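You operate a simulated robot arm through the tools that you are given. There is no shell and no other tool. Be economical: measure what you need, move in short steps, check, and stop when the job is done.

Carry out the task below with a simulated two-armed robot. There is one attempt and no reset: what you move stays moved.

## Task
Take the grey cloth from the packing top and lay it out flat on the side table.

It is judged by the outcome, as a careful person would: the job done as asked, and still so three seconds after it is handed in. It fails if anything else is knocked over, pushed out of place, dropped, spilled or broken. Flat cloth is picked up by pressing the open fingertips on it (5 to 10 N) and closing them slowly along it; thin cloth reads only 2 to 8 mm in the jaws.

## Robot
Two 7-joint arms with two-finger parallel grippers on one trunk, on a base that drives. Base frame: it is fixed to the floor where the robot stands at the start and does not move with it; the origin is under the middle of the robot, x ahead of it, y to its left, z up. Units: m, degrees, N and s.
The left shoulder is at the start at [0.07, 0.134, 0.901], the right one opposite. Places, roughly: side table [0.5, -1.3, 0.8]. Payload 1.57 kg a hand.
Tool frame (each hand has its own): the origin (TCP) lies between the finger pads and is the grasp point; the fingertips stand 0.03 m ahead of it; z points along the fingers, y is the line along which they close. The gripper opens to 0.08 m. The fingers are 0.017 m wide and 0.012 m thick; the gripper's body (0.04 by 0.082 m) begins 0.08 m behind the TCP.
Orientation is that of the tool frame in the base frame, as a unit quaternion [w, x, y, z]. With the fingers straight down and closing along the base's y, the tool's x points along the base's -x, its y along +y and its z along -z.

## Interface
- The arms move only by the tool play_rows. It takes "left_deltas", "right_deltas" or both (then of equal length, played together; a hand with none holds still); each is a list of rows, each an object (a shift or turn left out is 0, a gripper value left out holds the last) with "linear": the shift along the base's x, y, z in m, a list of three; "dr": the turn, a rotation vector about the base's x, y, z in degrees, a list of three; "hand": the finger opening in m, from 0 to 0.08. In form: [{"linear": [tx, ty, tz], "dr": [wx, wy, wz], "hand": hand}, ...]. A call has 1 to 8 rows; each row shifts and turns the commanded pose from where the row before left it. A row lasts 0.2 s, in which the tool goes at most 0.05 m and 8.6 degrees; a call with a longer step from one row to the next is refused whole, and so is a gripper value outside its range. Where a pose cannot be reached the arm comes as near as it can. A force on the tool above 40 N (or 10 N above the force at the start of the call, whichever is more), or a blocked arm, ends the call early, and 0.2 s more pass. Each finger travels about 0.153 m/s and halts on what it meets, pressing with about 28 N; the grip force reading is that of the motor and also rises with nothing between the fingers. The clock runs only during rows and for 0.2 s after the last one: add rows that do not move to give the fingers time. The reply holds the time, the measured pose of the TCP, the force on the tool along the base axes, the opening and the grip force, in the units named above and with some noise, with the torque about the TCP (base axes, N m) and any sound that the robot's microphone picked up.
- Cameras (640 x 400 px; columns grow to the right, rows downward): "scene" is now at [0.1399, -0.0002, 1.1421]; the picture's right is [0.02, -1.00, 0.00], its down [-0.61, -0.01, -0.79] and it looks along [0.79, 0.02, -0.61] (base axes); focal length 257 px, centre (320, 200). "left" rides on the left gripper at [0.072, 0.007, -0.122] in its tool frame; the picture's right is [-0.09, 1.00, 0.00], its down [-0.84, -0.08, -0.54] and it looks along [-0.54, -0.05, 0.84] (tool axes); focal length 238 px, centre (320, 200). "right" rides on the right gripper at [0.072, -0.007, -0.122] in its tool frame; the picture's right is [0.09, 1.00, 0.00], its down [-0.84, 0.08, -0.54] and it looks along [-0.54, 0.05, 0.84] (tool axes); focal length 238 px, centre (320, 200). There is no depth. A picture from a camera that has moved, and an enlarged one, comes with that camera's place and axes in the base frame and with its lens. The place of the scene camera against the robot may be out by one fixed shift of up to 0.025 m in any direction.
- get_image(camera): a new picture of that camera. No time passes.
- raise_lower(by): slides the trunk up (or, below 0, down) by that many m; the arms and the scene camera ride with it, the base frame stays. It gives what a move gives, with no picture.
- roll_base(legs): drives the robot by 1 to 6 legs, each [ahead, left, turn to the left] in m, m and degrees, along the robot's own axes; the way and the turn of a leg run together, so that a leg with both is an arc; at most 1.5 m and 180 degrees a leg. The arms and the cameras ride along, it lands a little off, and it stops where it bumps. It gives what a move gives.
- aim_head(pan, tilt): turns the head with the scene camera to pan (to the left, within 86 degrees either way) and tilt (down, from -29 to 69), counted from straight ahead of the robot. It gives what a move gives.
- enlarge(camera, box): a new picture of the part [left, top, right, bottom] of that camera's present view, enlarged. No time passes.
- sign_off(): hands the job in; it is judged then, once.

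Go step by step. Nothing tells you exact positions but the pictures and the camera data: compare them with the known pose of the tool, close in by small moves and look again before you grip or let go. The budget is 120 turns and 92 pictures, counting those below and the enlarged ones. Unless the task says otherwise, let go and move clear before handing in, and close with one line.

The tools are called after "Call:" by a JSON object that holds its "api" and its "payload". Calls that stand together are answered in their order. play_rows: Moves the arms, as the interface text tells. Its arguments: {"type":"object","properties":{"left_deltas":{"type":"array","items":{"type":"object","properties":{"linear":{"type":"array","items":{"type":"number"}},"dr":{"type":"array","items":{"type":"number"}},"hand":{"type":"number"}}}},"right_deltas":{"type":"array","items":{"type":"object","properties":{"linear":{"type":"array","items":{"type":"number"}},"dr":{"type":"array","items":{"type":"number"}},"hand":{"type":"number"}}}}},"required":[]} The other tools are called the same way: raise_lower (by) slides the trunk up or down; roll_base (legs) drives the base; aim_head (pan, tilt) turns the head that bears the scene camera; get_image (camera) takes a picture; enlarge (camera, box) takes an enlarged picture of a part of a camera's view; sign_off () hands the job in.

At the start:

```text
time: 0.0
left_tcp_pos: [0.5252, 0.1693, 0.8597]
left_ee_rot: [0.001, -0.001, 1.0, 0.0]
left_wrist_force: [0.0, -0.4, 0.6]
left_ft_torque: [0.01, -0.02, -0.03]
left_gripper_width: 0.0801
left_finger_force: 0.0
right_tcp_pos: [0.4675, -0.1972, 0.7716]
right_ee_rot: [0.001, 0.0, 1.0, 0.0]
right_wrist_force: [0.4, 0.5, 0.4]
right_ft_torque: [-0.01, -0.01, -0.01]
right_gripper_width: 0.0799
right_finger_force: 0.1
trunk travel left (down, up): [-0.475, 0.465]
robot x, y, heading: [-0.001, -0.0011, -0.1]
head pan, tilt: [1.1, 37.4]
```

scene: 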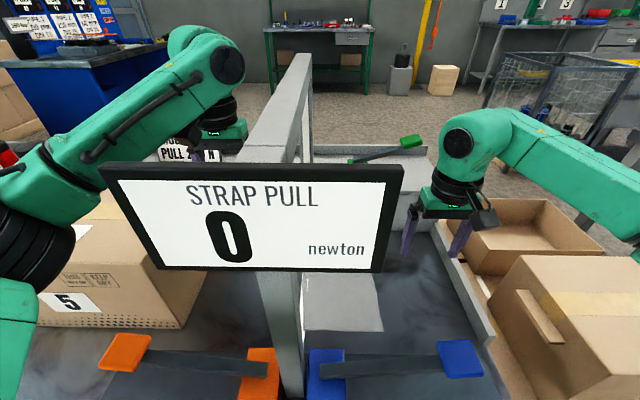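
right: 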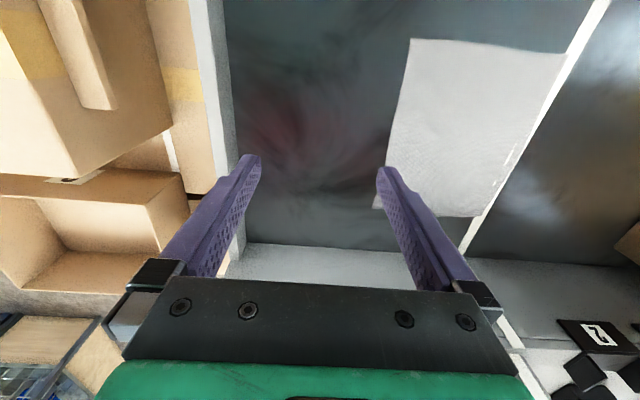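
left: 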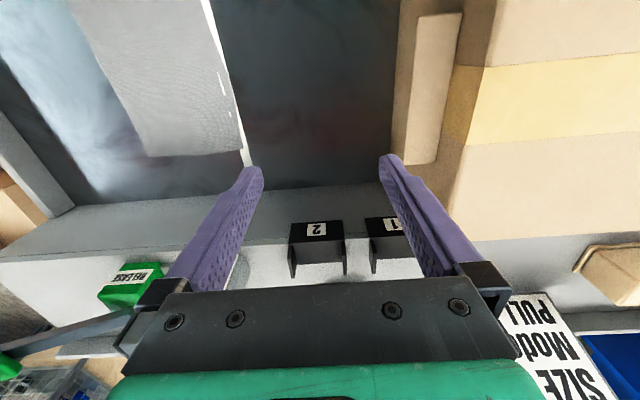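

The cloth appears to lie right of a pale stripe, near x 0.38–0.6, y -0.1–0.03, and there is a post or gantry with a display close by. I'll look closer before moving.

Call:
{"api": "enlarge", "payload": {"camera": "scene", "box": [200, 40, 500, 400]}}

Call:
{"api": "enlarge", "payload": {"camera": "right", "box": [220, 0, 640, 280]}}

Call:
{"api": "aim_head", "payload": {"pan": -70, "tilt": 30}}

Call:
{"api": "get_image", "payload": {"camera": "scene"}}

```text
1.11 times, centred on (350, 220) of scene
camera zoom: at [0.1399, -0.0002, 1.1421], right [0.02, -1.0, 0.0], down [-0.61, -0.01, -0.79], along [0.79, 0.02, -0.61], focal length 286 px, centre (287, 178)
```

zoom: 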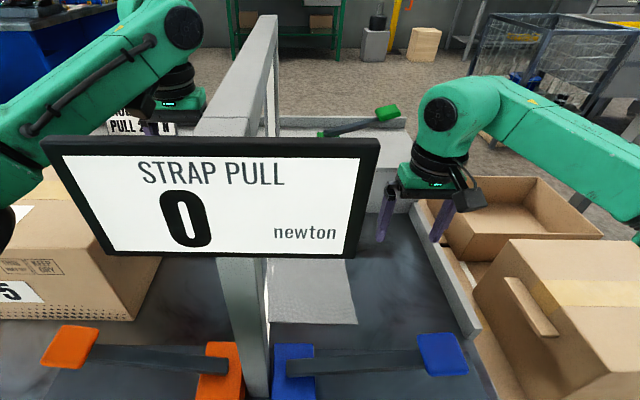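

```text
1.43 times, centred on (430, 140) of right
camera zoom: at [0.3956, -0.2056, 0.8935], right [-0.09, 1.0, 0.0], down [0.84, 0.08, 0.54], along [0.54, 0.05, -0.84], focal length 340 px, centre (163, 286)
```

zoom: 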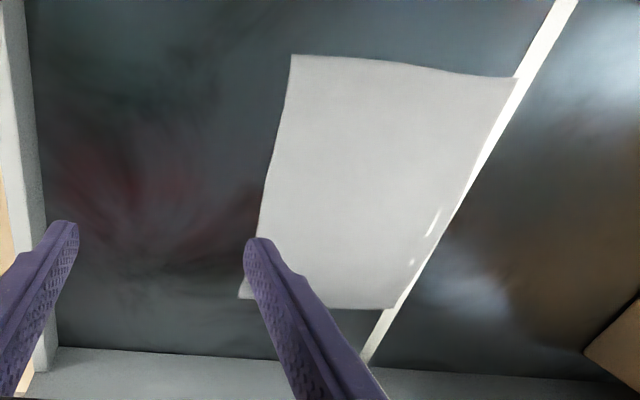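

```text
time: 1.4
left_tcp_pos: [0.5259, 0.1692, 0.8601]
left_ee_rot: [0.0, -0.001, 1.0, 0.0]
left_wrist_force: [-0.5, 0.2, -0.1]
left_ft_torque: [-0.01, -0.05, 0.03]
left_gripper_width: 0.0798
left_finger_force: 0.0
right_tcp_pos: [0.467, -0.1971, 0.7715]
right_ee_rot: [0.0, -0.001, 1.0, 0.0]
right_wrist_force: [0.1, -1.2, 0.2]
right_ft_torque: [-0.03, 0.04, 0.02]
right_gripper_width: 0.08
right_finger_force: 0.1
trunk travel left (down, up): [-0.475, 0.465]
robot x, y, heading: [-0.0003, 0.0026, -0.1]
head pan, tilt: [-70.0, 30.0]
```

```text
86 pictures are left
camera scene: at [0.0842, -0.0869, 1.1536], right [-0.94, -0.34, 0.0], down [-0.17, 0.47, -0.87], along [0.3, -0.81, -0.5], focal length 257 px, centre (320, 200)
```

scene: 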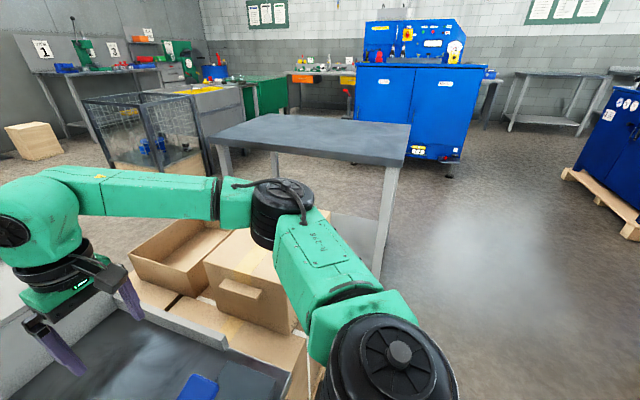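

The side table is clear, roughly x 0.1–1.0, y -1.07 to -1.65. Next I check where the frame and display stand, using shifted views.

Call:
{"api": "raise_lower", "payload": {"by": 0.15}}

Call:
{"api": "aim_head", "payload": {"pan": -10, "tilt": 50}}

Call:
{"api": "get_image", "payload": {"camera": "scene"}}

Call:
{"api": "get_image", "payload": {"camera": "right"}}

Call:
{"api": "get_image", "payload": {"camera": "left"}}

```text
time: 3.2
left_tcp_pos: [0.5256, 0.1692, 1.0091]
left_ee_rot: [0.0, -0.002, 1.0, 0.0]
left_wrist_force: [-0.4, -0.6, -0.6]
left_ft_torque: [-0.01, -0.02, -0.04]
left_gripper_width: 0.0799
left_finger_force: 0.1
right_tcp_pos: [0.4675, -0.1971, 0.9222]
right_ee_rot: [-0.001, 0.0, 1.0, 0.0]
right_wrist_force: [-0.5, 0.6, -0.3]
right_ft_torque: [-0.01, 0.01, 0.0]
right_gripper_width: 0.0801
right_finger_force: 0.1
trunk travel left (down, up): [-0.625, 0.315]
robot x, y, heading: [-0.0007, -0.0014, -0.4]
head pan, tilt: [-70.0, 30.0]
```

```text
time: 4.5
left_tcp_pos: [0.5247, 0.169, 1.0104]
left_ee_rot: [-0.001, -0.001, 1.0, 0.0]
left_wrist_force: [-0.3, -0.2, 0.3]
left_ft_torque: [0.0, -0.03, 0.01]
left_gripper_width: 0.0799
left_finger_force: 0.1
right_tcp_pos: [0.4664, -0.1971, 0.9218]
right_ee_rot: [0.0, 0.001, 1.0, 0.0]
right_wrist_force: [-0.5, 0.0, -0.7]
right_ft_torque: [-0.02, 0.04, 0.0]
right_gripper_width: 0.0799
right_finger_force: 0.0
trunk travel left (down, up): [-0.625, 0.315]
robot x, y, heading: [0.0025, 0.0009, 0.1]
head pan, tilt: [-10.0, 50.0]
```

```text
85 pictures are left
camera scene: at [0.1291, -0.0154, 1.2741], right [-0.17, -0.98, 0.0], down [-0.75, 0.13, -0.64], along [0.63, -0.11, -0.77], focal length 257 px, centre (320, 200)
```

scene: 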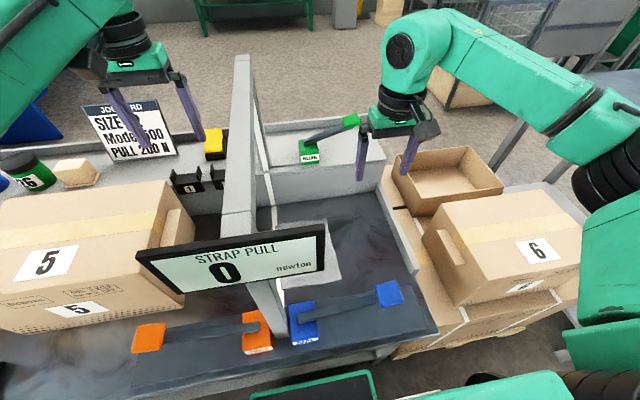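

```text
84 pictures are left
camera right: at [0.3956, -0.2056, 1.0435], right [-0.09, 1.0, 0.0], down [0.84, 0.08, 0.54], along [0.54, 0.05, -0.84], focal length 238 px, centre (320, 200)
```

right: 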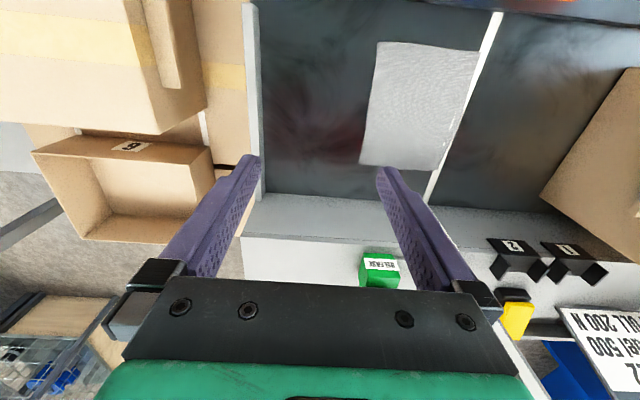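

```text
83 pictures are left
camera left: at [0.4525, 0.1753, 1.1325], right [0.09, 1.0, 0.0], down [0.84, -0.08, 0.54], along [0.54, -0.05, -0.84], focal length 238 px, centre (320, 200)
```

left: 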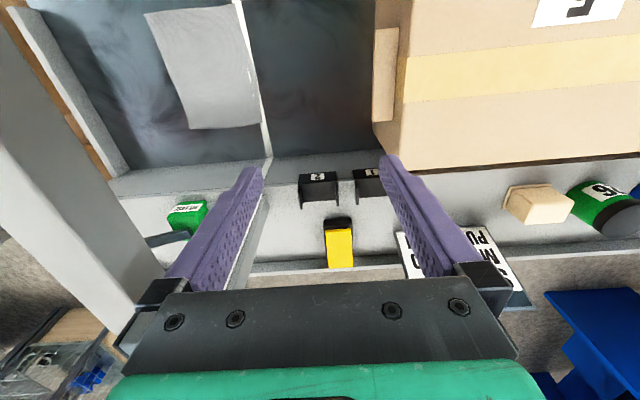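

The gantry beam sits at about y 0.05 and z 1.0+. The display's right edge is near (0.26, -0.045, 0.98–1.07), and the cloth spans about x 0.38–0.585, y -0.115–0.047. I'll lower back and bring the right hand over the near edge at y≈-0.06.

Call:
{"api": "raise_lower", "payload": {"by": -0.15}}

Call:
{"api": "play_rows", "payload": {"right_deltas": [{"linear": [-0.018, 0.03, -0.02], "hand": 0.04}, {"linear": [-0.018, 0.035, -0.02]}, {"linear": [-0.018, 0.035, -0.02]}, {"linear": [-0.018, 0.035, -0.02]}, {}]}}

Call:
{"api": "get_image", "payload": {"camera": "right"}}

Call:
{"api": "get_image", "payload": {"camera": "scene"}}

```text
time: 6.2
left_tcp_pos: [0.5239, 0.1687, 0.8609]
left_ee_rot: [0.001, -0.001, 1.0, 0.0]
left_wrist_force: [0.2, 0.0, 0.1]
left_ft_torque: [0.0, -0.01, 0.02]
left_gripper_width: 0.0799
left_finger_force: 0.2
right_tcp_pos: [0.4649, -0.1978, 0.7726]
right_ee_rot: [-0.001, -0.001, 1.0, 0.0]
right_wrist_force: [0.6, 0.7, -0.3]
right_ft_torque: [0.0, 0.03, 0.01]
right_gripper_width: 0.0798
right_finger_force: 0.0
trunk travel left (down, up): [-0.475, 0.465]
robot x, y, heading: [-0.0004, 0.0022, 0.3]
head pan, tilt: [-10.0, 50.0]
```

```text
time: 7.4
left_tcp_pos: [0.5262, 0.1673, 0.8607]
left_ee_rot: [0.0, -0.001, 1.0, 0.0]
left_wrist_force: [0.4, 0.1, 0.8]
left_ft_torque: [0.0, 0.04, -0.01]
left_gripper_width: 0.0802
left_finger_force: 0.1
right_tcp_pos: [0.3957, -0.0626, 0.6934]
right_ee_rot: [0.0, -0.001, 1.0, 0.001]
right_wrist_force: [0.2, -0.4, -0.3]
right_ft_torque: [-0.02, 0.01, 0.0]
right_gripper_width: 0.04
right_finger_force: 0.0
trunk travel left (down, up): [-0.475, 0.465]
robot x, y, heading: [-0.002, -0.0008, 0.3]
head pan, tilt: [-10.0, 50.0]
```

```text
82 pictures are left
camera right: at [0.3253, -0.0708, 0.8146], right [-0.09, 1.0, 0.0], down [0.84, 0.08, 0.54], along [0.54, 0.05, -0.84], focal length 238 px, centre (320, 200)
```

right: 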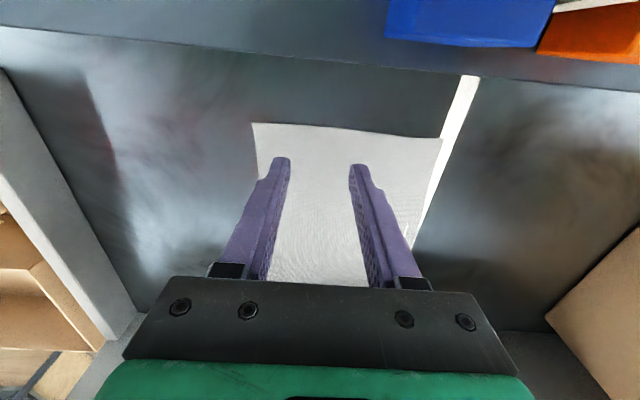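

```text
81 pictures are left
camera scene: at [0.129, -0.0157, 1.124], right [-0.17, -0.98, 0.0], down [-0.75, 0.13, -0.64], along [0.63, -0.11, -0.77], focal length 257 px, centre (320, 200)
```

scene: 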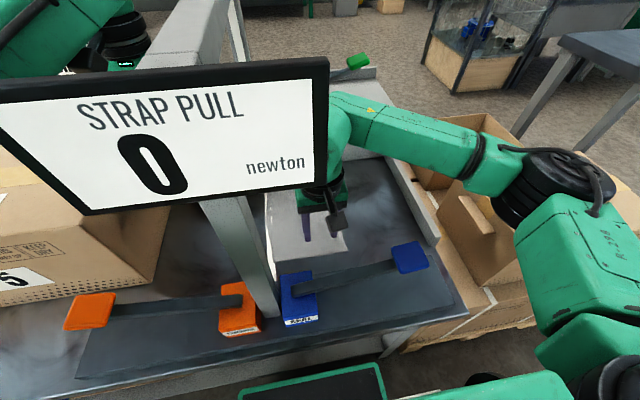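

The fingertips are over the near edge. I'll descend gently to contact.

Call:
{"api": "play_rows", "payload": {"right_deltas": [{"linear": [0.008, 0, -0.02]}, {"linear": [0, 0, -0.02]}, {"linear": [0, 0, -0.01]}, {}]}}

Call:
{"api": "get_image", "payload": {"camera": "right"}}

```text
time: 8.3
left_tcp_pos: [0.5241, 0.17, 0.8603]
left_ee_rot: [0.0, -0.001, 1.0, 0.0]
left_wrist_force: [-0.2, -0.1, 0.5]
left_ft_torque: [0.02, 0.02, 0.0]
left_gripper_width: 0.0801
left_finger_force: 0.0
right_tcp_pos: [0.4057, -0.0602, 0.6509]
right_ee_rot: [0.006, 0.0, 1.0, 0.003]
right_wrist_force: [-3.5, -0.7, 22.6]
right_ft_torque: [-0.6, 0.18, -0.09]
right_gripper_width: 0.0405
right_finger_force: 0.3
trunk travel left (down, up): [-0.475, 0.465]
robot x, y, heading: [-0.0028, 0.0002, -0.1]
head pan, tilt: [-10.0, 50.0]
stopped in row 4 (right hand): the force on the tool passed its limit (the readings are from after the stop); the commanded pose is now the measured one
```

```text
80 pictures are left
camera right: at [0.3328, -0.0702, 0.7718], right [-0.09, 1.0, 0.01], down [0.83, 0.07, 0.55], along [0.55, 0.06, -0.83], focal length 238 px, centre (320, 200)
```

right: 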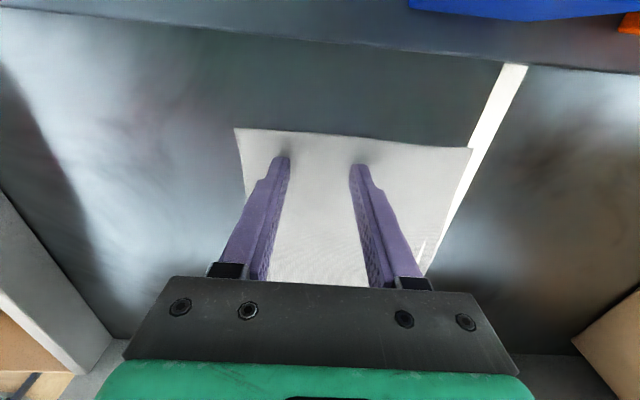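

Contact is at tip z≈0.62, with 22 N, which is too strong. I'll ease off to 5–10 N.

Call:
{"api": "play_rows", "payload": {"right_deltas": [{"linear": [-0.006, 0, 0.004]}, {}]}}

```text
time: 8.9
left_tcp_pos: [0.5257, 0.1696, 0.86]
left_ee_rot: [0.001, -0.001, 1.0, 0.0]
left_wrist_force: [0.7, -0.9, -0.4]
left_ft_torque: [-0.03, 0.02, 0.03]
left_gripper_width: 0.0801
left_finger_force: 0.0
right_tcp_pos: [0.3997, -0.0626, 0.6527]
right_ee_rot: [0.005, 0.002, 1.0, 0.002]
right_wrist_force: [0.1, 0.2, -0.4]
right_ft_torque: [0.01, -0.03, 0.01]
right_gripper_width: 0.0401
right_finger_force: 0.1
trunk travel left (down, up): [-0.475, 0.465]
robot x, y, heading: [-0.0004, 0.0007, 0.1]
head pan, tilt: [-10.0, 50.0]
```

Call:
{"api": "play_rows", "payload": {"right_deltas": [{"linear": [0, 0, -0.0025]}, {}]}}

```text
time: 9.5
left_tcp_pos: [0.525, 0.1691, 0.8602]
left_ee_rot: [0.0, -0.001, 1.0, 0.0]
left_wrist_force: [-0.8, 0.5, 0.3]
left_ft_torque: [-0.04, 0.0, -0.01]
left_gripper_width: 0.0803
left_finger_force: 0.1
right_tcp_pos: [0.4002, -0.062, 0.6521]
right_ee_rot: [0.006, 0.0, 1.0, 0.002]
right_wrist_force: [2.3, -1.1, 12.2]
right_ft_torque: [-0.37, 0.02, 0.02]
right_gripper_width: 0.0406
right_finger_force: 0.7
trunk travel left (down, up): [-0.475, 0.465]
robot x, y, heading: [-0.0007, -0.0017, 0.1]
head pan, tilt: [-10.0, 50.0]
```

Call:
{"api": "play_rows", "payload": {"right_deltas": [{"linear": [0, 0, 0.0003], "dr": [-0.8, 0.6, 0]}, {}]}}

```text
time: 10.1
left_tcp_pos: [0.5245, 0.1699, 0.8623]
left_ee_rot: [0.0, -0.001, 1.0, 0.001]
left_wrist_force: [-0.3, -0.1, -0.1]
left_ft_torque: [-0.01, 0.01, 0.0]
left_gripper_width: 0.0801
left_finger_force: 0.0
right_tcp_pos: [0.3997, -0.0613, 0.6501]
right_ee_rot: [0.001, 0.001, 1.0, -0.003]
right_wrist_force: [1.1, 0.1, 13.8]
right_ft_torque: [0.4, -0.06, -0.08]
right_gripper_width: 0.0401
right_finger_force: 0.3
trunk travel left (down, up): [-0.475, 0.465]
robot x, y, heading: [-0.0013, 0.0022, -0.1]
head pan, tilt: [-10.0, 50.0]
```

Now the other finger carries the load, so I'll tilt halfway back, ease a little, and close slowly.

Call:
{"api": "play_rows", "payload": {"right_deltas": [{"linear": [0, 0, 0.0006], "dr": [0.4, 0, 0]}, {}]}}

```text
time: 10.7
left_tcp_pos: [0.5235, 0.1692, 0.861]
left_ee_rot: [0.0, -0.001, 1.0, 0.0]
left_wrist_force: [-1.0, -0.5, 0.8]
left_ft_torque: [0.02, -0.01, -0.01]
left_gripper_width: 0.0801
left_finger_force: 0.1
right_tcp_pos: [0.3993, -0.0599, 0.6526]
right_ee_rot: [0.0, 0.0, 1.0, -0.001]
right_wrist_force: [1.4, 0.4, 11.8]
right_ft_torque: [0.24, -0.05, -0.04]
right_gripper_width: 0.04
right_finger_force: 0.0
trunk travel left (down, up): [-0.475, 0.465]
robot x, y, heading: [-0.0029, -0.0014, 0.1]
head pan, tilt: [-10.0, 50.0]
```

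Call:
{"api": "play_rows", "payload": {"right_deltas": [{"linear": [0, 0, 0.0003], "dr": [0.15, 0, 0], "hand": 0.035}, {"hand": 0.03}, {"hand": 0.025}, {"hand": 0.02}, {"hand": 0.015}, {"hand": 0.01}, {"hand": 0.005}, {"hand": 0.0}]}}

Call:
{"api": "get_image", "payload": {"camera": "right"}}

```text
time: 12.5
left_tcp_pos: [0.5246, 0.1693, 0.8603]
left_ee_rot: [0.0, -0.002, 1.0, 0.0]
left_wrist_force: [1.0, 0.4, -0.3]
left_ft_torque: [-0.02, -0.02, 0.01]
left_gripper_width: 0.08
left_finger_force: 0.0
right_tcp_pos: [0.3992, -0.0617, 0.6519]
right_ee_rot: [0.0, 0.001, 1.0, 0.0]
right_wrist_force: [0.4, 0.2, 6.6]
right_ft_torque: [-0.03, 0.0, -0.04]
right_gripper_width: 0.0017
right_finger_force: 23.7
trunk travel left (down, up): [-0.475, 0.465]
robot x, y, heading: [-0.003, 0.0005, -0.1]
head pan, tilt: [-10.0, 50.0]
```

```text
79 pictures are left
camera right: at [0.3281, -0.0696, 0.7727], right [-0.09, 1.0, 0.0], down [0.84, 0.08, 0.54], along [0.54, 0.05, -0.84], focal length 238 px, centre (320, 200)
```

right: 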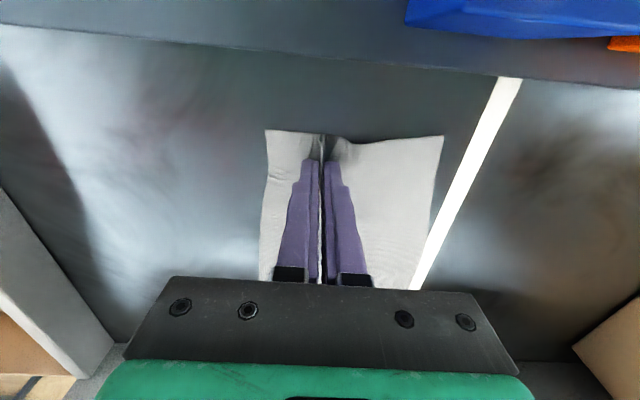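

The cloth is pinched in a neat fold (1.7 mm). I'll lift and move right, away from the gantry.

Call:
{"api": "play_rows", "payload": {"right_deltas": [{"linear": [0, -0.005, 0.02]}, {"linear": [0.005, -0.02, 0.04]}, {"linear": [0.01, -0.03, 0.035]}, {"linear": [0.01, -0.035, 0.03]}, {"linear": [0, -0.035, 0.035]}, {"linear": [0, -0.02, 0.045]}, {"linear": [0, 0, 0.045]}, {}]}}

Call:
{"api": "get_image", "payload": {"camera": "right"}}

Call:
{"api": "get_image", "payload": {"camera": "scene"}}

```text
time: 14.3
left_tcp_pos: [0.5249, 0.168, 0.8593]
left_ee_rot: [0.0, 0.0, 1.0, -0.001]
left_wrist_force: [0.2, 0.0, 0.4]
left_ft_torque: [-0.01, 0.03, 0.0]
left_gripper_width: 0.08
left_finger_force: 0.1
right_tcp_pos: [0.4242, -0.2058, 0.901]
right_ee_rot: [-0.001, 0.0, 1.0, 0.001]
right_wrist_force: [1.0, 0.4, 0.1]
right_ft_torque: [-0.01, -0.04, 0.01]
right_gripper_width: 0.0021
right_finger_force: 23.4
trunk travel left (down, up): [-0.475, 0.465]
robot x, y, heading: [0.0017, 0.0009, 0.1]
head pan, tilt: [-10.0, 50.0]
```

```text
78 pictures are left
camera right: at [0.3544, -0.2152, 1.0228], right [-0.09, 1.0, 0.0], down [0.84, 0.07, 0.54], along [0.54, 0.05, -0.84], focal length 238 px, centre (320, 200)
```

right: 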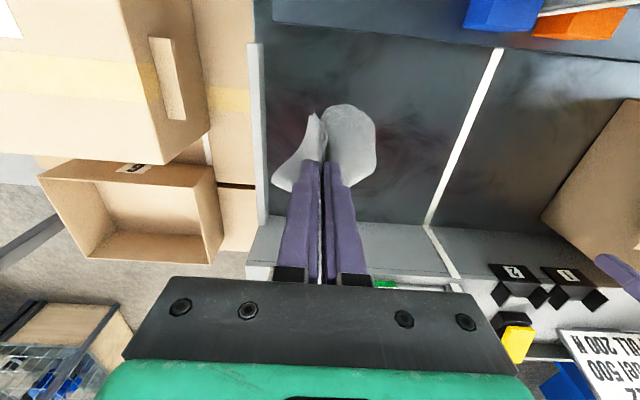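

```text
77 pictures are left
camera scene: at [0.1296, -0.0159, 1.124], right [-0.17, -0.98, 0.0], down [-0.75, 0.13, -0.64], along [0.63, -0.11, -0.77], focal length 257 px, centre (320, 200)
```

scene: 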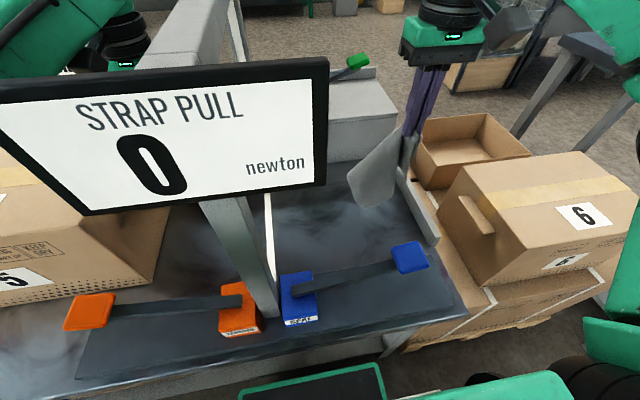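

The cloth is held and hangs free. I'll raise the trunk so the left hand clears the display, then back away from the packing table.

Call:
{"api": "raise_lower", "payload": {"by": 0.33}}

Call:
{"api": "get_image", "payload": {"camera": "scene"}}

Call:
{"api": "get_image", "payload": {"camera": "left"}}

```text
time: 17.5
left_tcp_pos: [0.5256, 0.1694, 1.1894]
left_ee_rot: [0.001, -0.001, 1.0, -0.001]
left_wrist_force: [-0.1, 0.0, 0.6]
left_ft_torque: [-0.03, 0.07, 0.0]
left_gripper_width: 0.0801
left_finger_force: 0.0
right_tcp_pos: [0.425, -0.2054, 1.2311]
right_ee_rot: [-0.001, 0.001, 1.0, -0.001]
right_wrist_force: [0.4, 0.3, -0.6]
right_ft_torque: [0.0, -0.01, 0.01]
right_gripper_width: 0.0019
right_finger_force: 23.6
trunk travel left (down, up): [-0.805, 0.135]
robot x, y, heading: [-0.0005, 0.0011, 0.0]
head pan, tilt: [-10.0, 50.0]
```

```text
76 pictures are left
camera scene: at [0.1292, -0.0154, 1.454], right [-0.17, -0.98, 0.0], down [-0.75, 0.13, -0.64], along [0.63, -0.11, -0.77], focal length 257 px, centre (320, 200)
```

scene: 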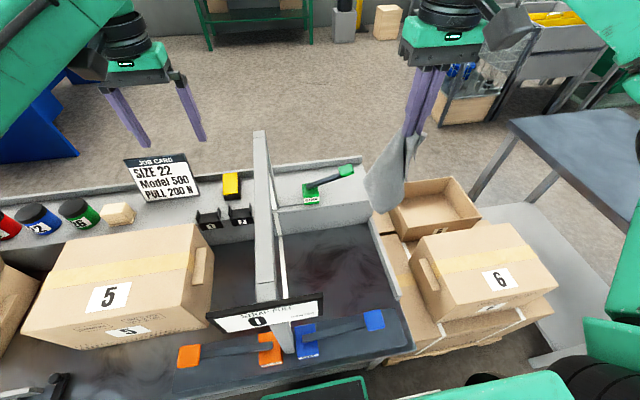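

```text
75 pictures are left
camera left: at [0.4528, 0.1751, 1.3124], right [0.09, 1.0, 0.0], down [0.84, -0.08, 0.54], along [0.54, -0.05, -0.84], focal length 238 px, centre (320, 200)
```

left: 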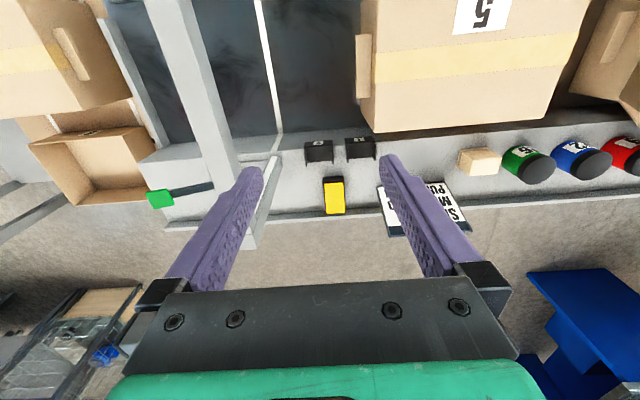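

Everything is clear below the hands. I'll back up 0.5 m and then look right.

Call:
{"api": "roll_base", "payload": {"legs": [[-0.5, 0, 0]]}}

Call:
{"api": "aim_head", "payload": {"pan": -75, "tilt": 40}}

Call:
{"api": "get_image", "payload": {"camera": "scene"}}

```text
time: 20.5
left_tcp_pos: [0.0168, 0.1694, 1.1893]
left_ee_rot: [-0.001, 0.0, 1.0, 0.0]
left_wrist_force: [0.3, -0.4, -0.6]
left_ft_torque: [0.01, 0.01, 0.01]
left_gripper_width: 0.08
left_finger_force: 0.1
right_tcp_pos: [-0.083, -0.2061, 1.2299]
right_ee_rot: [-0.001, 0.002, 1.0, 0.001]
right_wrist_force: [-0.5, 0.6, 0.0]
right_ft_torque: [-0.04, 0.04, 0.03]
right_gripper_width: 0.0018
right_finger_force: 23.8
trunk travel left (down, up): [-0.805, 0.135]
robot x, y, heading: [-0.5109, -0.0016, 0.1]
head pan, tilt: [-10.0, 50.0]
```

```text
time: 21.9
left_tcp_pos: [0.0152, 0.1691, 1.1902]
left_ee_rot: [0.0, 0.0, 1.0, 0.0]
left_wrist_force: [0.9, 0.6, -0.5]
left_ft_torque: [0.01, 0.0, 0.0]
left_gripper_width: 0.0802
left_finger_force: 0.1
right_tcp_pos: [-0.0846, -0.2065, 1.2312]
right_ee_rot: [0.0, 0.002, 1.0, 0.0]
right_wrist_force: [-0.1, 0.5, -0.8]
right_ft_torque: [-0.01, -0.02, 0.0]
right_gripper_width: 0.0021
right_finger_force: 23.4
trunk travel left (down, up): [-0.805, 0.135]
robot x, y, heading: [-0.51, 0.0002, -0.1]
head pan, tilt: [-75.0, 40.0]
```

```text
74 pictures are left
camera scene: at [-0.4342, -0.0836, 1.4682], right [-0.97, -0.26, 0.0], down [-0.17, 0.62, -0.77], along [0.2, -0.74, -0.64], focal length 257 px, centre (320, 200)
```

scene: 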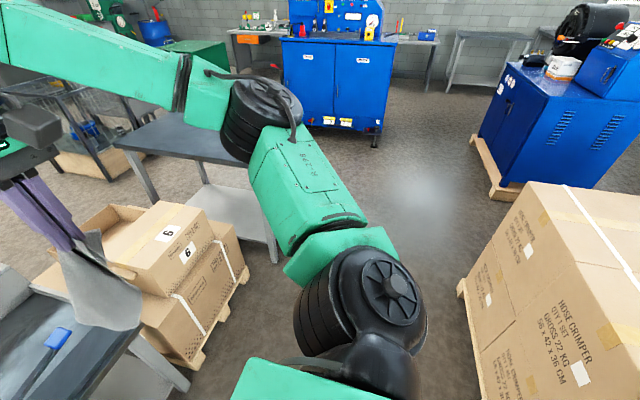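

The corridor at x≈-0.5 is open, with the crimper pallet starting at x≈-1.0. I'll slide right to stand facing the table's near end.

Call:
{"api": "roll_base", "payload": {"legs": [[0.03, -0.7, 0], [0, -0.6, 0]]}}

Call:
{"api": "aim_head", "payload": {"pan": 0, "tilt": 45}}

Call:
{"api": "get_image", "payload": {"camera": "scene"}}

```text
time: 28.7
left_tcp_pos: [0.0312, -1.1468, 1.19]
left_ee_rot: [0.0, 0.009, 1.0, -0.001]
left_wrist_force: [0.7, -0.3, 0.0]
left_ft_torque: [-0.03, 0.02, -0.01]
left_gripper_width: 0.08
left_finger_force: 0.0
right_tcp_pos: [-0.0758, -1.5201, 1.2314]
right_ee_rot: [0.0, 0.01, 1.0, 0.0]
right_wrist_force: [-0.9, -0.2, -0.3]
right_ft_torque: [0.01, 0.01, 0.0]
right_gripper_width: 0.0017
right_finger_force: 23.8
trunk travel left (down, up): [-0.805, 0.135]
robot x, y, heading: [-0.4945, -1.3056, -0.8]
head pan, tilt: [-75.0, 40.0]
```

```text
time: 30.2
left_tcp_pos: [0.031, -1.1476, 1.1906]
left_ee_rot: [0.001, 0.009, 1.0, -0.001]
left_wrist_force: [0.4, 0.0, 0.2]
left_ft_torque: [0.01, 0.03, -0.01]
left_gripper_width: 0.0801
left_finger_force: 0.0
right_tcp_pos: [-0.0757, -1.5211, 1.2307]
right_ee_rot: [0.0, 0.01, 1.0, 0.001]
right_wrist_force: [0.4, -0.2, -0.1]
right_ft_torque: [0.02, 0.0, 0.02]
right_gripper_width: 0.0021
right_finger_force: 24.1
trunk travel left (down, up): [-0.805, 0.135]
robot x, y, heading: [-0.4973, -1.3047, -1.1]
head pan, tilt: [0.0, 45.0]
```

```text
73 pictures are left
camera scene: at [-0.3625, -1.3116, 1.461], right [-0.02, -1.0, 0.0], down [-0.71, 0.01, -0.71], along [0.71, -0.01, -0.71], focal length 257 px, centre (320, 200)
```

scene: 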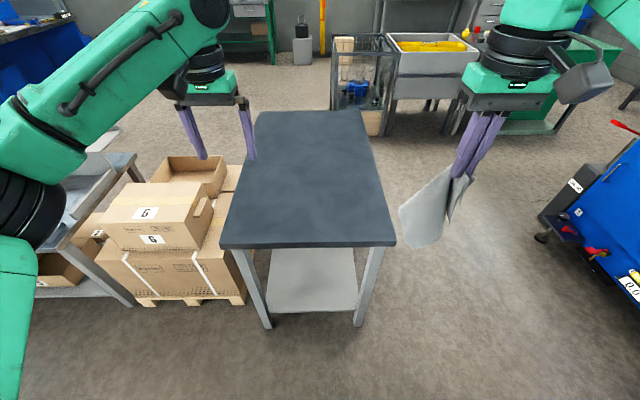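

The table lies ahead, about x 0.1–0.98, y -1.55 to -1.02. I'll move closer.

Call:
{"api": "roll_base", "payload": {"legs": [[0.3, 0, 1]]}}

Call:
{"api": "play_rows", "payload": {"right_deltas": [{"linear": [0.01, 0.04, 0]}, {"linear": [0.01, 0.04, 0]}, {"linear": [0.01, 0.04, 0]}, {"linear": [0.01, 0.04, 0]}, {}]}}

Call:
{"api": "get_image", "payload": {"camera": "scene"}}

Call:
{"api": "get_image", "payload": {"camera": "left"}}

Call:
{"api": "get_image", "payload": {"camera": "right"}}

```text
time: 32.2
left_tcp_pos: [0.3259, -1.1424, 1.1915]
left_ee_rot: [0.001, 0.0, 1.0, -0.001]
left_wrist_force: [-0.2, 0.5, -0.5]
left_ft_torque: [0.01, -0.03, -0.02]
left_gripper_width: 0.0798
left_finger_force: 0.0
right_tcp_pos: [0.2266, -1.5158, 1.232]
right_ee_rot: [0.001, 0.002, 1.0, 0.0]
right_wrist_force: [0.2, 0.0, -0.5]
right_ft_torque: [-0.01, -0.05, 0.01]
right_gripper_width: 0.002
right_finger_force: 23.5
trunk travel left (down, up): [-0.805, 0.135]
robot x, y, heading: [-0.196, -1.3109, -0.4]
head pan, tilt: [0.0, 45.0]
```

```text
time: 33.5
left_tcp_pos: [0.3286, -1.1419, 1.1902]
left_ee_rot: [-0.001, 0.0, 1.0, 0.0]
left_wrist_force: [-0.6, -1.1, 0.0]
left_ft_torque: [-0.01, -0.04, 0.0]
left_gripper_width: 0.0799
left_finger_force: 0.1
right_tcp_pos: [0.2685, -1.3566, 1.2305]
right_ee_rot: [0.0, 0.001, 1.0, 0.001]
right_wrist_force: [0.0, -0.6, 0.1]
right_ft_torque: [0.01, -0.02, 0.0]
right_gripper_width: 0.002
right_finger_force: 23.3
trunk travel left (down, up): [-0.805, 0.135]
robot x, y, heading: [-0.1932, -1.3088, -0.1]
head pan, tilt: [0.0, 45.0]
```

```text
72 pictures are left
camera scene: at [-0.0625, -1.3129, 1.461], right [0.0, -1.0, 0.0], down [-0.71, 0.0, -0.71], along [0.71, 0.0, -0.71], focal length 257 px, centre (320, 200)
```

scene: 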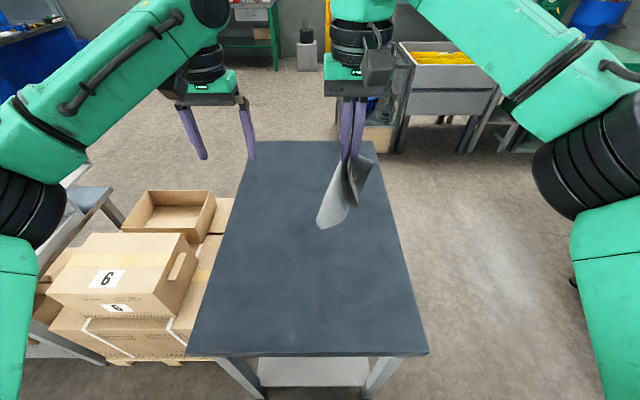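

```text
71 pictures are left
camera left: at [0.2558, -1.1361, 1.3127], right [0.09, 1.0, 0.0], down [0.84, -0.08, 0.54], along [0.54, -0.05, -0.84], focal length 238 px, centre (320, 200)
```

left: 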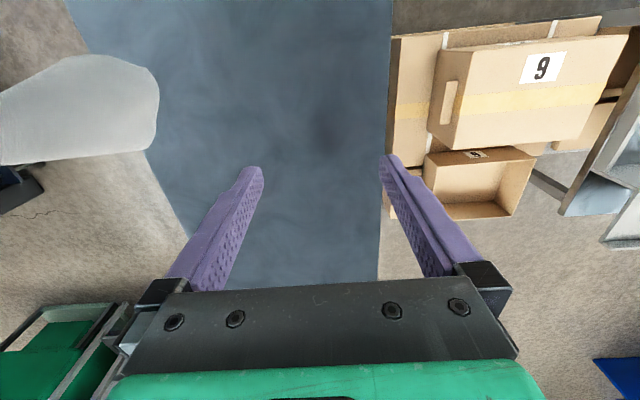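

```text
70 pictures are left
camera right: at [0.1967, -1.365, 1.3519], right [-0.09, 1.0, 0.0], down [0.84, 0.07, 0.54], along [0.54, 0.05, -0.84], focal length 238 px, centre (320, 200)
```

right: 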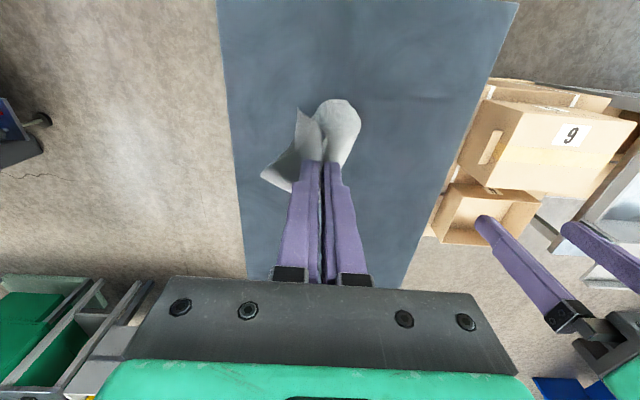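

The cloth hangs as a tent from the pinch. I'll lower the trunk, then place the hanging end first and draw the hand back toward me while descending.

Call:
{"api": "raise_lower", "payload": {"by": -0.14}}

Call:
{"api": "play_rows", "payload": {"right_deltas": [{"linear": [0.04, 0.005, 0]}, {"linear": [0.04, 0.005, 0]}, {"linear": [0.045, 0.005, 0]}, {}, {}]}}

Call:
{"api": "get_image", "payload": {"camera": "scene"}}

Call:
{"api": "get_image", "payload": {"camera": "left"}}

```text
time: 35.1
left_tcp_pos: [0.3281, -1.1431, 1.0497]
left_ee_rot: [0.0, 0.0, 1.0, 0.0]
left_wrist_force: [1.0, -0.3, 0.0]
left_ft_torque: [0.01, 0.02, 0.01]
left_gripper_width: 0.0801
left_finger_force: 0.0
right_tcp_pos: [0.2694, -1.3566, 1.09]
right_ee_rot: [0.0, 0.002, 1.0, -0.001]
right_wrist_force: [-0.2, -0.5, -0.2]
right_ft_torque: [0.0, -0.01, 0.02]
right_gripper_width: 0.0019
right_finger_force: 23.4
trunk travel left (down, up): [-0.665, 0.275]
robot x, y, heading: [-0.1969, -1.3095, 0.0]
head pan, tilt: [0.0, 45.0]
```

```text
time: 36.3
left_tcp_pos: [0.3287, -1.142, 1.0495]
left_ee_rot: [0.0, 0.0, 1.0, 0.0]
left_wrist_force: [-0.8, -0.9, -0.1]
left_ft_torque: [0.01, -0.05, -0.02]
left_gripper_width: 0.0799
left_finger_force: 0.0
right_tcp_pos: [0.3374, -1.3475, 1.09]
right_ee_rot: [0.0, 0.002, 1.0, 0.0]
right_wrist_force: [-0.6, 0.1, -0.5]
right_ft_torque: [0.04, -0.01, -0.02]
right_gripper_width: 0.0017
right_finger_force: 23.2
right hand out of reach, approached as far as the arm can: row 2, 3
trunk travel left (down, up): [-0.665, 0.275]
robot x, y, heading: [-0.1951, -1.3101, 0.1]
head pan, tilt: [0.0, 45.0]
```

```text
69 pictures are left
camera scene: at [-0.0622, -1.3118, 1.321], right [0.0, -1.0, 0.0], down [-0.71, 0.0, -0.71], along [0.71, 0.0, -0.71], focal length 257 px, centre (320, 200)
```

scene: 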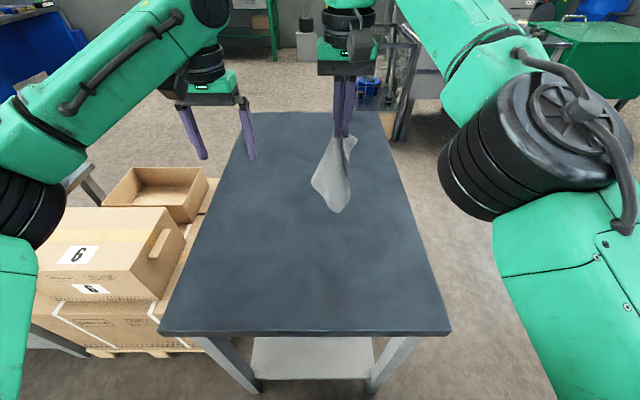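

```text
68 pictures are left
camera left: at [0.2561, -1.1352, 1.1725], right [0.09, 1.0, 0.0], down [0.84, -0.08, 0.54], along [0.54, -0.05, -0.84], focal length 238 px, centre (320, 200)
```

left: 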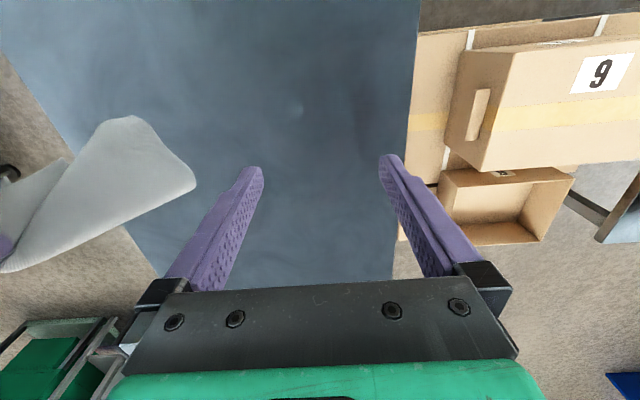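

Reach is a bit short here, so I'll roll ahead 6 cm.

Call:
{"api": "roll_base", "payload": {"legs": [[0.06, 0, 0]]}}

Call:
{"api": "play_rows", "payload": {"right_deltas": [{"linear": [0, 0, -0.03]}, {"linear": [0, 0, -0.03]}, {}, {}]}}

Call:
{"api": "get_image", "payload": {"camera": "scene"}}

Call:
{"api": "get_image", "payload": {"camera": "left"}}

```text
time: 37.3
left_tcp_pos: [0.3859, -1.1407, 1.0513]
left_ee_rot: [0.001, 0.0, 1.0, -0.001]
left_wrist_force: [0.2, -0.2, 0.5]
left_ft_torque: [-0.02, -0.01, 0.01]
left_gripper_width: 0.0798
left_finger_force: 0.1
right_tcp_pos: [0.3946, -1.3485, 1.0918]
right_ee_rot: [0.001, 0.001, 1.0, 0.001]
right_wrist_force: [-0.2, 0.6, -0.5]
right_ft_torque: [0.0, 0.0, -0.01]
right_gripper_width: 0.0016
right_finger_force: 23.8
trunk travel left (down, up): [-0.665, 0.275]
robot x, y, heading: [-0.1375, -1.3126, -0.1]
head pan, tilt: [0.0, 45.0]
```

```text
time: 38.3
left_tcp_pos: [0.3879, -1.1419, 1.0506]
left_ee_rot: [0.0, 0.001, 1.0, -0.001]
left_wrist_force: [-0.3, 0.1, -0.9]
left_ft_torque: [0.02, 0.01, 0.0]
left_gripper_width: 0.08
left_finger_force: 0.0
right_tcp_pos: [0.398, -1.3482, 1.0314]
right_ee_rot: [0.001, 0.0, 1.0, 0.001]
right_wrist_force: [0.1, 0.2, -0.7]
right_ft_torque: [0.01, 0.0, -0.03]
right_gripper_width: 0.0019
right_finger_force: 23.8
trunk travel left (down, up): [-0.665, 0.275]
robot x, y, heading: [-0.1365, -1.3082, -0.3]
head pan, tilt: [0.0, 45.0]
```

```text
67 pictures are left
camera scene: at [-0.0028, -1.3123, 1.321], right [0.0, -1.0, 0.0], down [-0.71, 0.0, -0.71], along [0.71, 0.0, -0.71], focal length 257 px, centre (320, 200)
```

scene: 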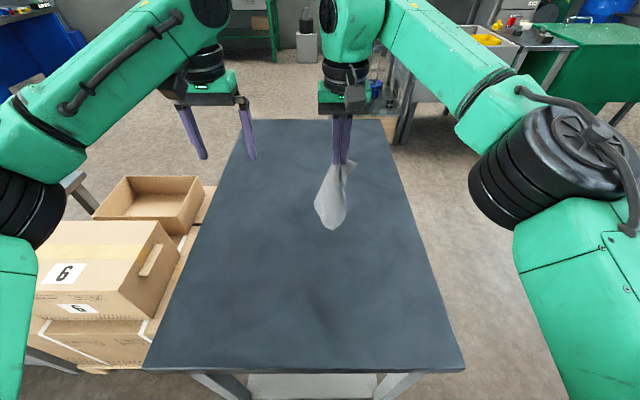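

```text
66 pictures are left
camera left: at [0.3153, -1.1353, 1.1729], right [0.09, 1.0, 0.0], down [0.84, -0.08, 0.54], along [0.54, -0.05, -0.84], focal length 238 px, centre (320, 200)
```

left: 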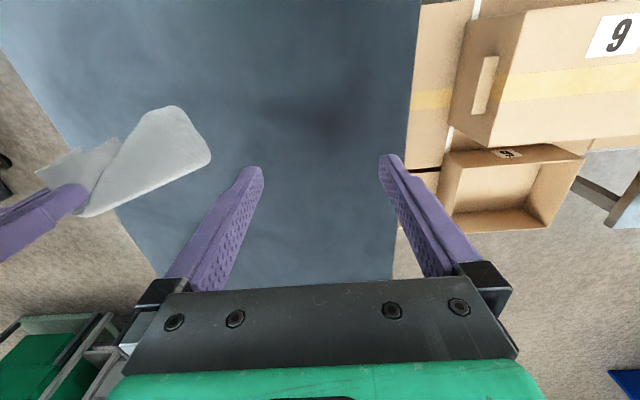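

The cloth's bottom is just above the table. Now I lay it along an arc toward me.

Call:
{"api": "play_rows", "payload": {"right_deltas": [{"linear": [0, 0, -0.015]}, {"linear": [-0.035, 0, -0.02]}, {"linear": [-0.035, 0, -0.025]}, {"linear": [-0.03, 0, -0.025]}, {"linear": [-0.03, 0, -0.03]}, {"linear": [-0.025, 0, -0.03]}, {"linear": [-0.015, 0, -0.025]}, {}]}}

Call:
{"api": "get_image", "payload": {"camera": "scene"}}

Call:
{"api": "get_image", "payload": {"camera": "right"}}

```text
time: 40.1
left_tcp_pos: [0.3882, -1.1408, 1.0513]
left_ee_rot: [0.001, 0.0, 1.0, 0.0]
left_wrist_force: [0.2, -0.5, 0.5]
left_ft_torque: [0.02, 0.0, 0.01]
left_gripper_width: 0.0798
left_finger_force: 0.1
right_tcp_pos: [0.2288, -1.3463, 0.8634]
right_ee_rot: [0.0, 0.001, 1.0, 0.001]
right_wrist_force: [0.6, 0.4, 0.1]
right_ft_torque: [-0.02, 0.0, 0.01]
right_gripper_width: 0.0019
right_finger_force: 23.9
trunk travel left (down, up): [-0.665, 0.275]
robot x, y, heading: [-0.1386, -1.3108, -0.3]
head pan, tilt: [0.0, 45.0]
```

```text
65 pictures are left
camera scene: at [-0.0024, -1.312, 1.321], right [0.0, -1.0, 0.0], down [-0.71, 0.0, -0.71], along [0.71, 0.0, -0.71], focal length 257 px, centre (320, 200)
```

scene: 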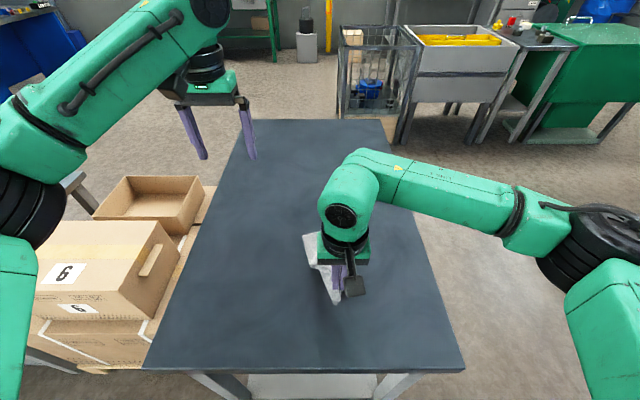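

```text
64 pictures are left
camera right: at [0.1572, -1.3545, 0.9841], right [-0.09, 1.0, 0.0], down [0.84, 0.07, 0.54], along [0.54, 0.05, -0.84], focal length 238 px, centre (320, 200)
```

right: 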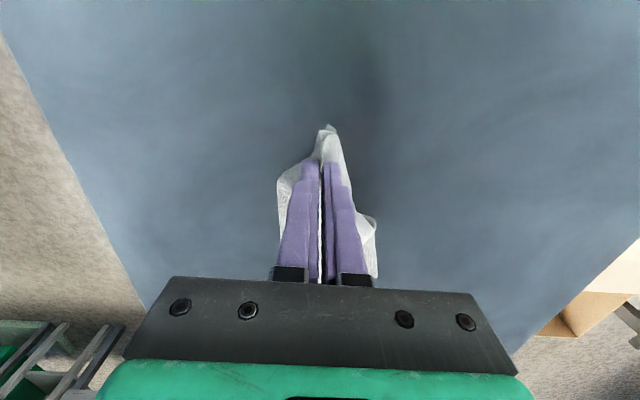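

The cloth trails out under the hand but is still gathered. I'll lower it to the top and look from the left camera.

Call:
{"api": "play_rows", "payload": {"right_deltas": [{"linear": [-0.01, 0, -0.015]}, {"linear": [-0.005, 0, -0.01]}, {"linear": [0, 0, -0.003]}, {}]}}

Call:
{"api": "get_image", "payload": {"camera": "right"}}

Call:
{"api": "get_image", "payload": {"camera": "left"}}

```text
time: 41.1
left_tcp_pos: [0.3872, -1.1414, 1.0497]
left_ee_rot: [0.0, -0.001, 1.0, 0.0]
left_wrist_force: [0.3, 0.1, -0.3]
left_ft_torque: [-0.03, 0.0, 0.01]
left_gripper_width: 0.0802
left_finger_force: 0.0
right_tcp_pos: [0.2149, -1.3474, 0.833]
right_ee_rot: [0.0, 0.0, 1.0, 0.0]
right_wrist_force: [-0.1, 0.0, 0.5]
right_ft_torque: [0.0, 0.02, 0.01]
right_gripper_width: 0.002
right_finger_force: 23.8
trunk travel left (down, up): [-0.665, 0.275]
robot x, y, heading: [-0.1352, -1.3107, -0.1]
head pan, tilt: [0.0, 45.0]
```

```text
63 pictures are left
camera right: at [0.1423, -1.3557, 0.9546], right [-0.09, 1.0, 0.0], down [0.84, 0.07, 0.54], along [0.54, 0.05, -0.84], focal length 238 px, centre (320, 200)
```

right: 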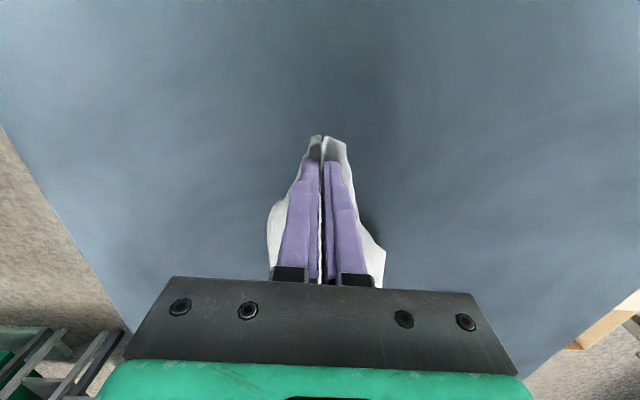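

```text
62 pictures are left
camera left: at [0.3156, -1.1351, 1.1727], right [0.09, 1.0, 0.0], down [0.84, -0.08, 0.54], along [0.54, -0.05, -0.84], focal length 238 px, centre (320, 200)
```

left: 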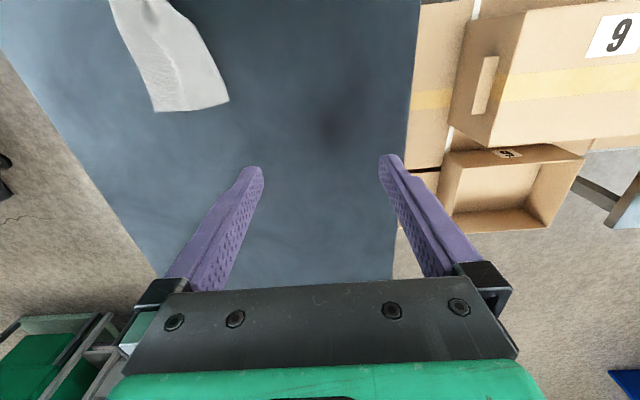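

Far end lies out nicely. I'll find contact, then open under light pressure so the fingertips spread the fold apart (the pick-up in reverse).

Call:
{"api": "play_rows", "payload": {"right_deltas": [{"linear": [-0.005, 0, -0.002]}, {}]}}

```text
time: 41.7
left_tcp_pos: [0.3886, -1.1424, 1.0513]
left_ee_rot: [0.0, -0.001, 1.0, 0.0]
left_wrist_force: [0.4, -0.2, 0.3]
left_ft_torque: [0.04, 0.04, 0.0]
left_gripper_width: 0.0803
left_finger_force: 0.0
right_tcp_pos: [0.208, -1.3472, 0.831]
right_ee_rot: [0.0, 0.001, 1.0, 0.001]
right_wrist_force: [2.5, 0.0, 11.0]
right_ft_torque: [-0.04, -0.06, 0.0]
right_gripper_width: 0.0019
right_finger_force: 23.2
trunk travel left (down, up): [-0.665, 0.275]
robot x, y, heading: [-0.1338, -1.3124, 0.2]
head pan, tilt: [0.0, 45.0]
```

Call:
{"api": "play_rows", "payload": {"right_deltas": [{"hand": 0.008}, {"hand": 0.016}, {"hand": 0.024}, {"hand": 0.032}, {"hand": 0.04}, {"hand": 0.048}, {"hand": 0.056}, {}]}}

Call:
{"api": "get_image", "payload": {"camera": "right"}}

```text
time: 43.5
left_tcp_pos: [0.3851, -1.1407, 1.0507]
left_ee_rot: [0.002, 0.0, 1.0, -0.001]
left_wrist_force: [0.4, -0.1, 0.9]
left_ft_torque: [-0.03, 0.06, 0.01]
left_gripper_width: 0.0797
left_finger_force: 0.0
right_tcp_pos: [0.2069, -1.3466, 0.8322]
right_ee_rot: [0.0, 0.001, 1.0, 0.001]
right_wrist_force: [0.4, 2.2, 14.9]
right_ft_torque: [-0.37, -0.01, -0.01]
right_gripper_width: 0.054
right_finger_force: 0.1
trunk travel left (down, up): [-0.665, 0.275]
robot x, y, heading: [-0.1382, -1.3124, -0.3]
head pan, tilt: [0.0, 45.0]
```

```text
61 pictures are left
camera right: at [0.1358, -1.3555, 0.9532], right [-0.09, 1.0, 0.0], down [0.84, 0.08, 0.54], along [0.54, 0.05, -0.84], focal length 238 px, centre (320, 200)
```

right: 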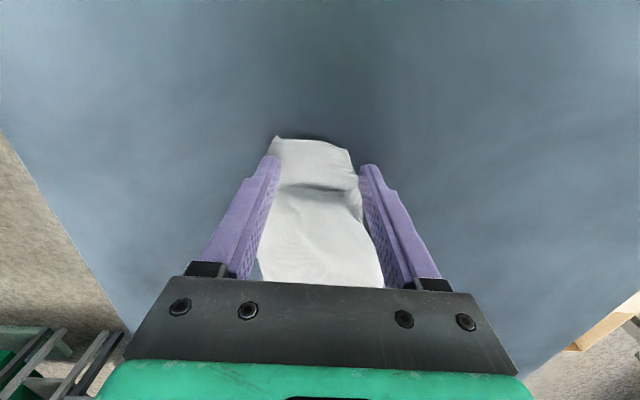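

The fold opened, but the cloth is narrow, so its sides are tucked under. I'll lift clear and look.

Call:
{"api": "play_rows", "payload": {"right_deltas": [{"linear": [0, 0, 0.03]}, {"linear": [0, -0.01, 0.04]}, {"linear": [0, -0.045, 0.02]}, {"linear": [0, -0.048, 0.01]}, {"linear": [0, -0.048, 0.01]}, {"linear": [0, -0.048, 0.01]}, {}]}}

Call:
{"api": "aim_head", "payload": {"pan": 0, "tilt": 60}}

Call:
{"api": "get_image", "payload": {"camera": "scene"}}

Call:
{"api": "enlarge", "payload": {"camera": "scene", "box": [260, 120, 420, 220]}}

```text
time: 45.1
left_tcp_pos: [0.3892, -1.1403, 1.0497]
left_ee_rot: [-0.001, 0.001, 1.0, -0.001]
left_wrist_force: [0.1, 0.4, -0.7]
left_ft_torque: [-0.03, 0.0, -0.03]
left_gripper_width: 0.0797
left_finger_force: 0.1
right_tcp_pos: [0.2066, -1.5466, 0.9531]
right_ee_rot: [0.0, 0.001, 1.0, 0.0]
right_wrist_force: [0.5, 0.1, -0.6]
right_ft_torque: [-0.01, 0.02, -0.02]
right_gripper_width: 0.0562
right_finger_force: 0.1
trunk travel left (down, up): [-0.665, 0.275]
robot x, y, heading: [-0.1375, -1.313, 0.3]
head pan, tilt: [0.0, 45.0]
```

```text
time: 45.9
left_tcp_pos: [0.3873, -1.1413, 1.0508]
left_ee_rot: [-0.001, 0.0, 1.0, 0.001]
left_wrist_force: [-1.0, -0.2, -0.3]
left_ft_torque: [0.0, -0.01, 0.03]
left_gripper_width: 0.08
left_finger_force: 0.1
right_tcp_pos: [0.2059, -1.5468, 0.9514]
right_ee_rot: [0.0, 0.0, 1.0, 0.001]
right_wrist_force: [0.0, -0.4, 0.3]
right_ft_torque: [0.0, 0.02, -0.03]
right_gripper_width: 0.0556
right_finger_force: 0.1
trunk travel left (down, up): [-0.665, 0.275]
robot x, y, heading: [-0.1361, -1.3097, -0.1]
head pan, tilt: [0.0, 60.0]
```

```text
60 pictures are left
camera scene: at [-0.0171, -1.3123, 1.3015], right [0.0, -1.0, 0.0], down [-0.87, 0.0, -0.5], along [0.5, 0.0, -0.87], focal length 257 px, centre (320, 200)
```

scene: 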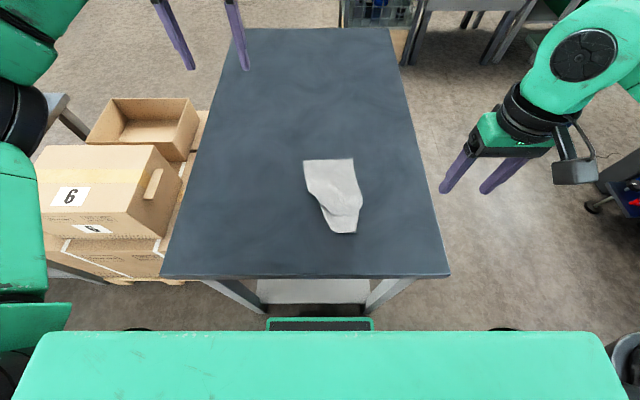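

```text
4.00 times, centred on (340, 170) of scene
camera zoom: at [-0.0171, -1.3123, 1.3015], right [0.0, -1.0, 0.0], down [-0.87, 0.0, -0.5], along [0.5, 0.0, -0.87], focal length 1029 px, centre (240, 320)
```

zoom: 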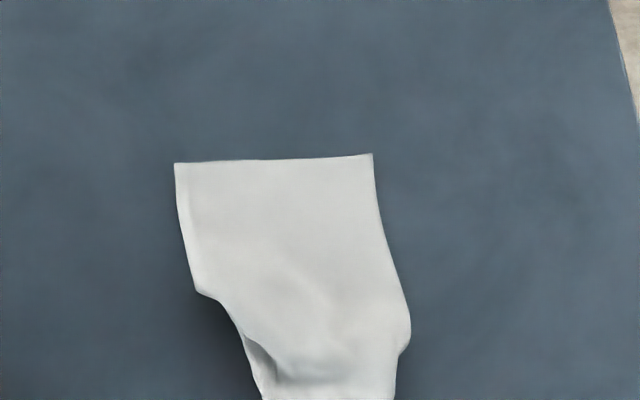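

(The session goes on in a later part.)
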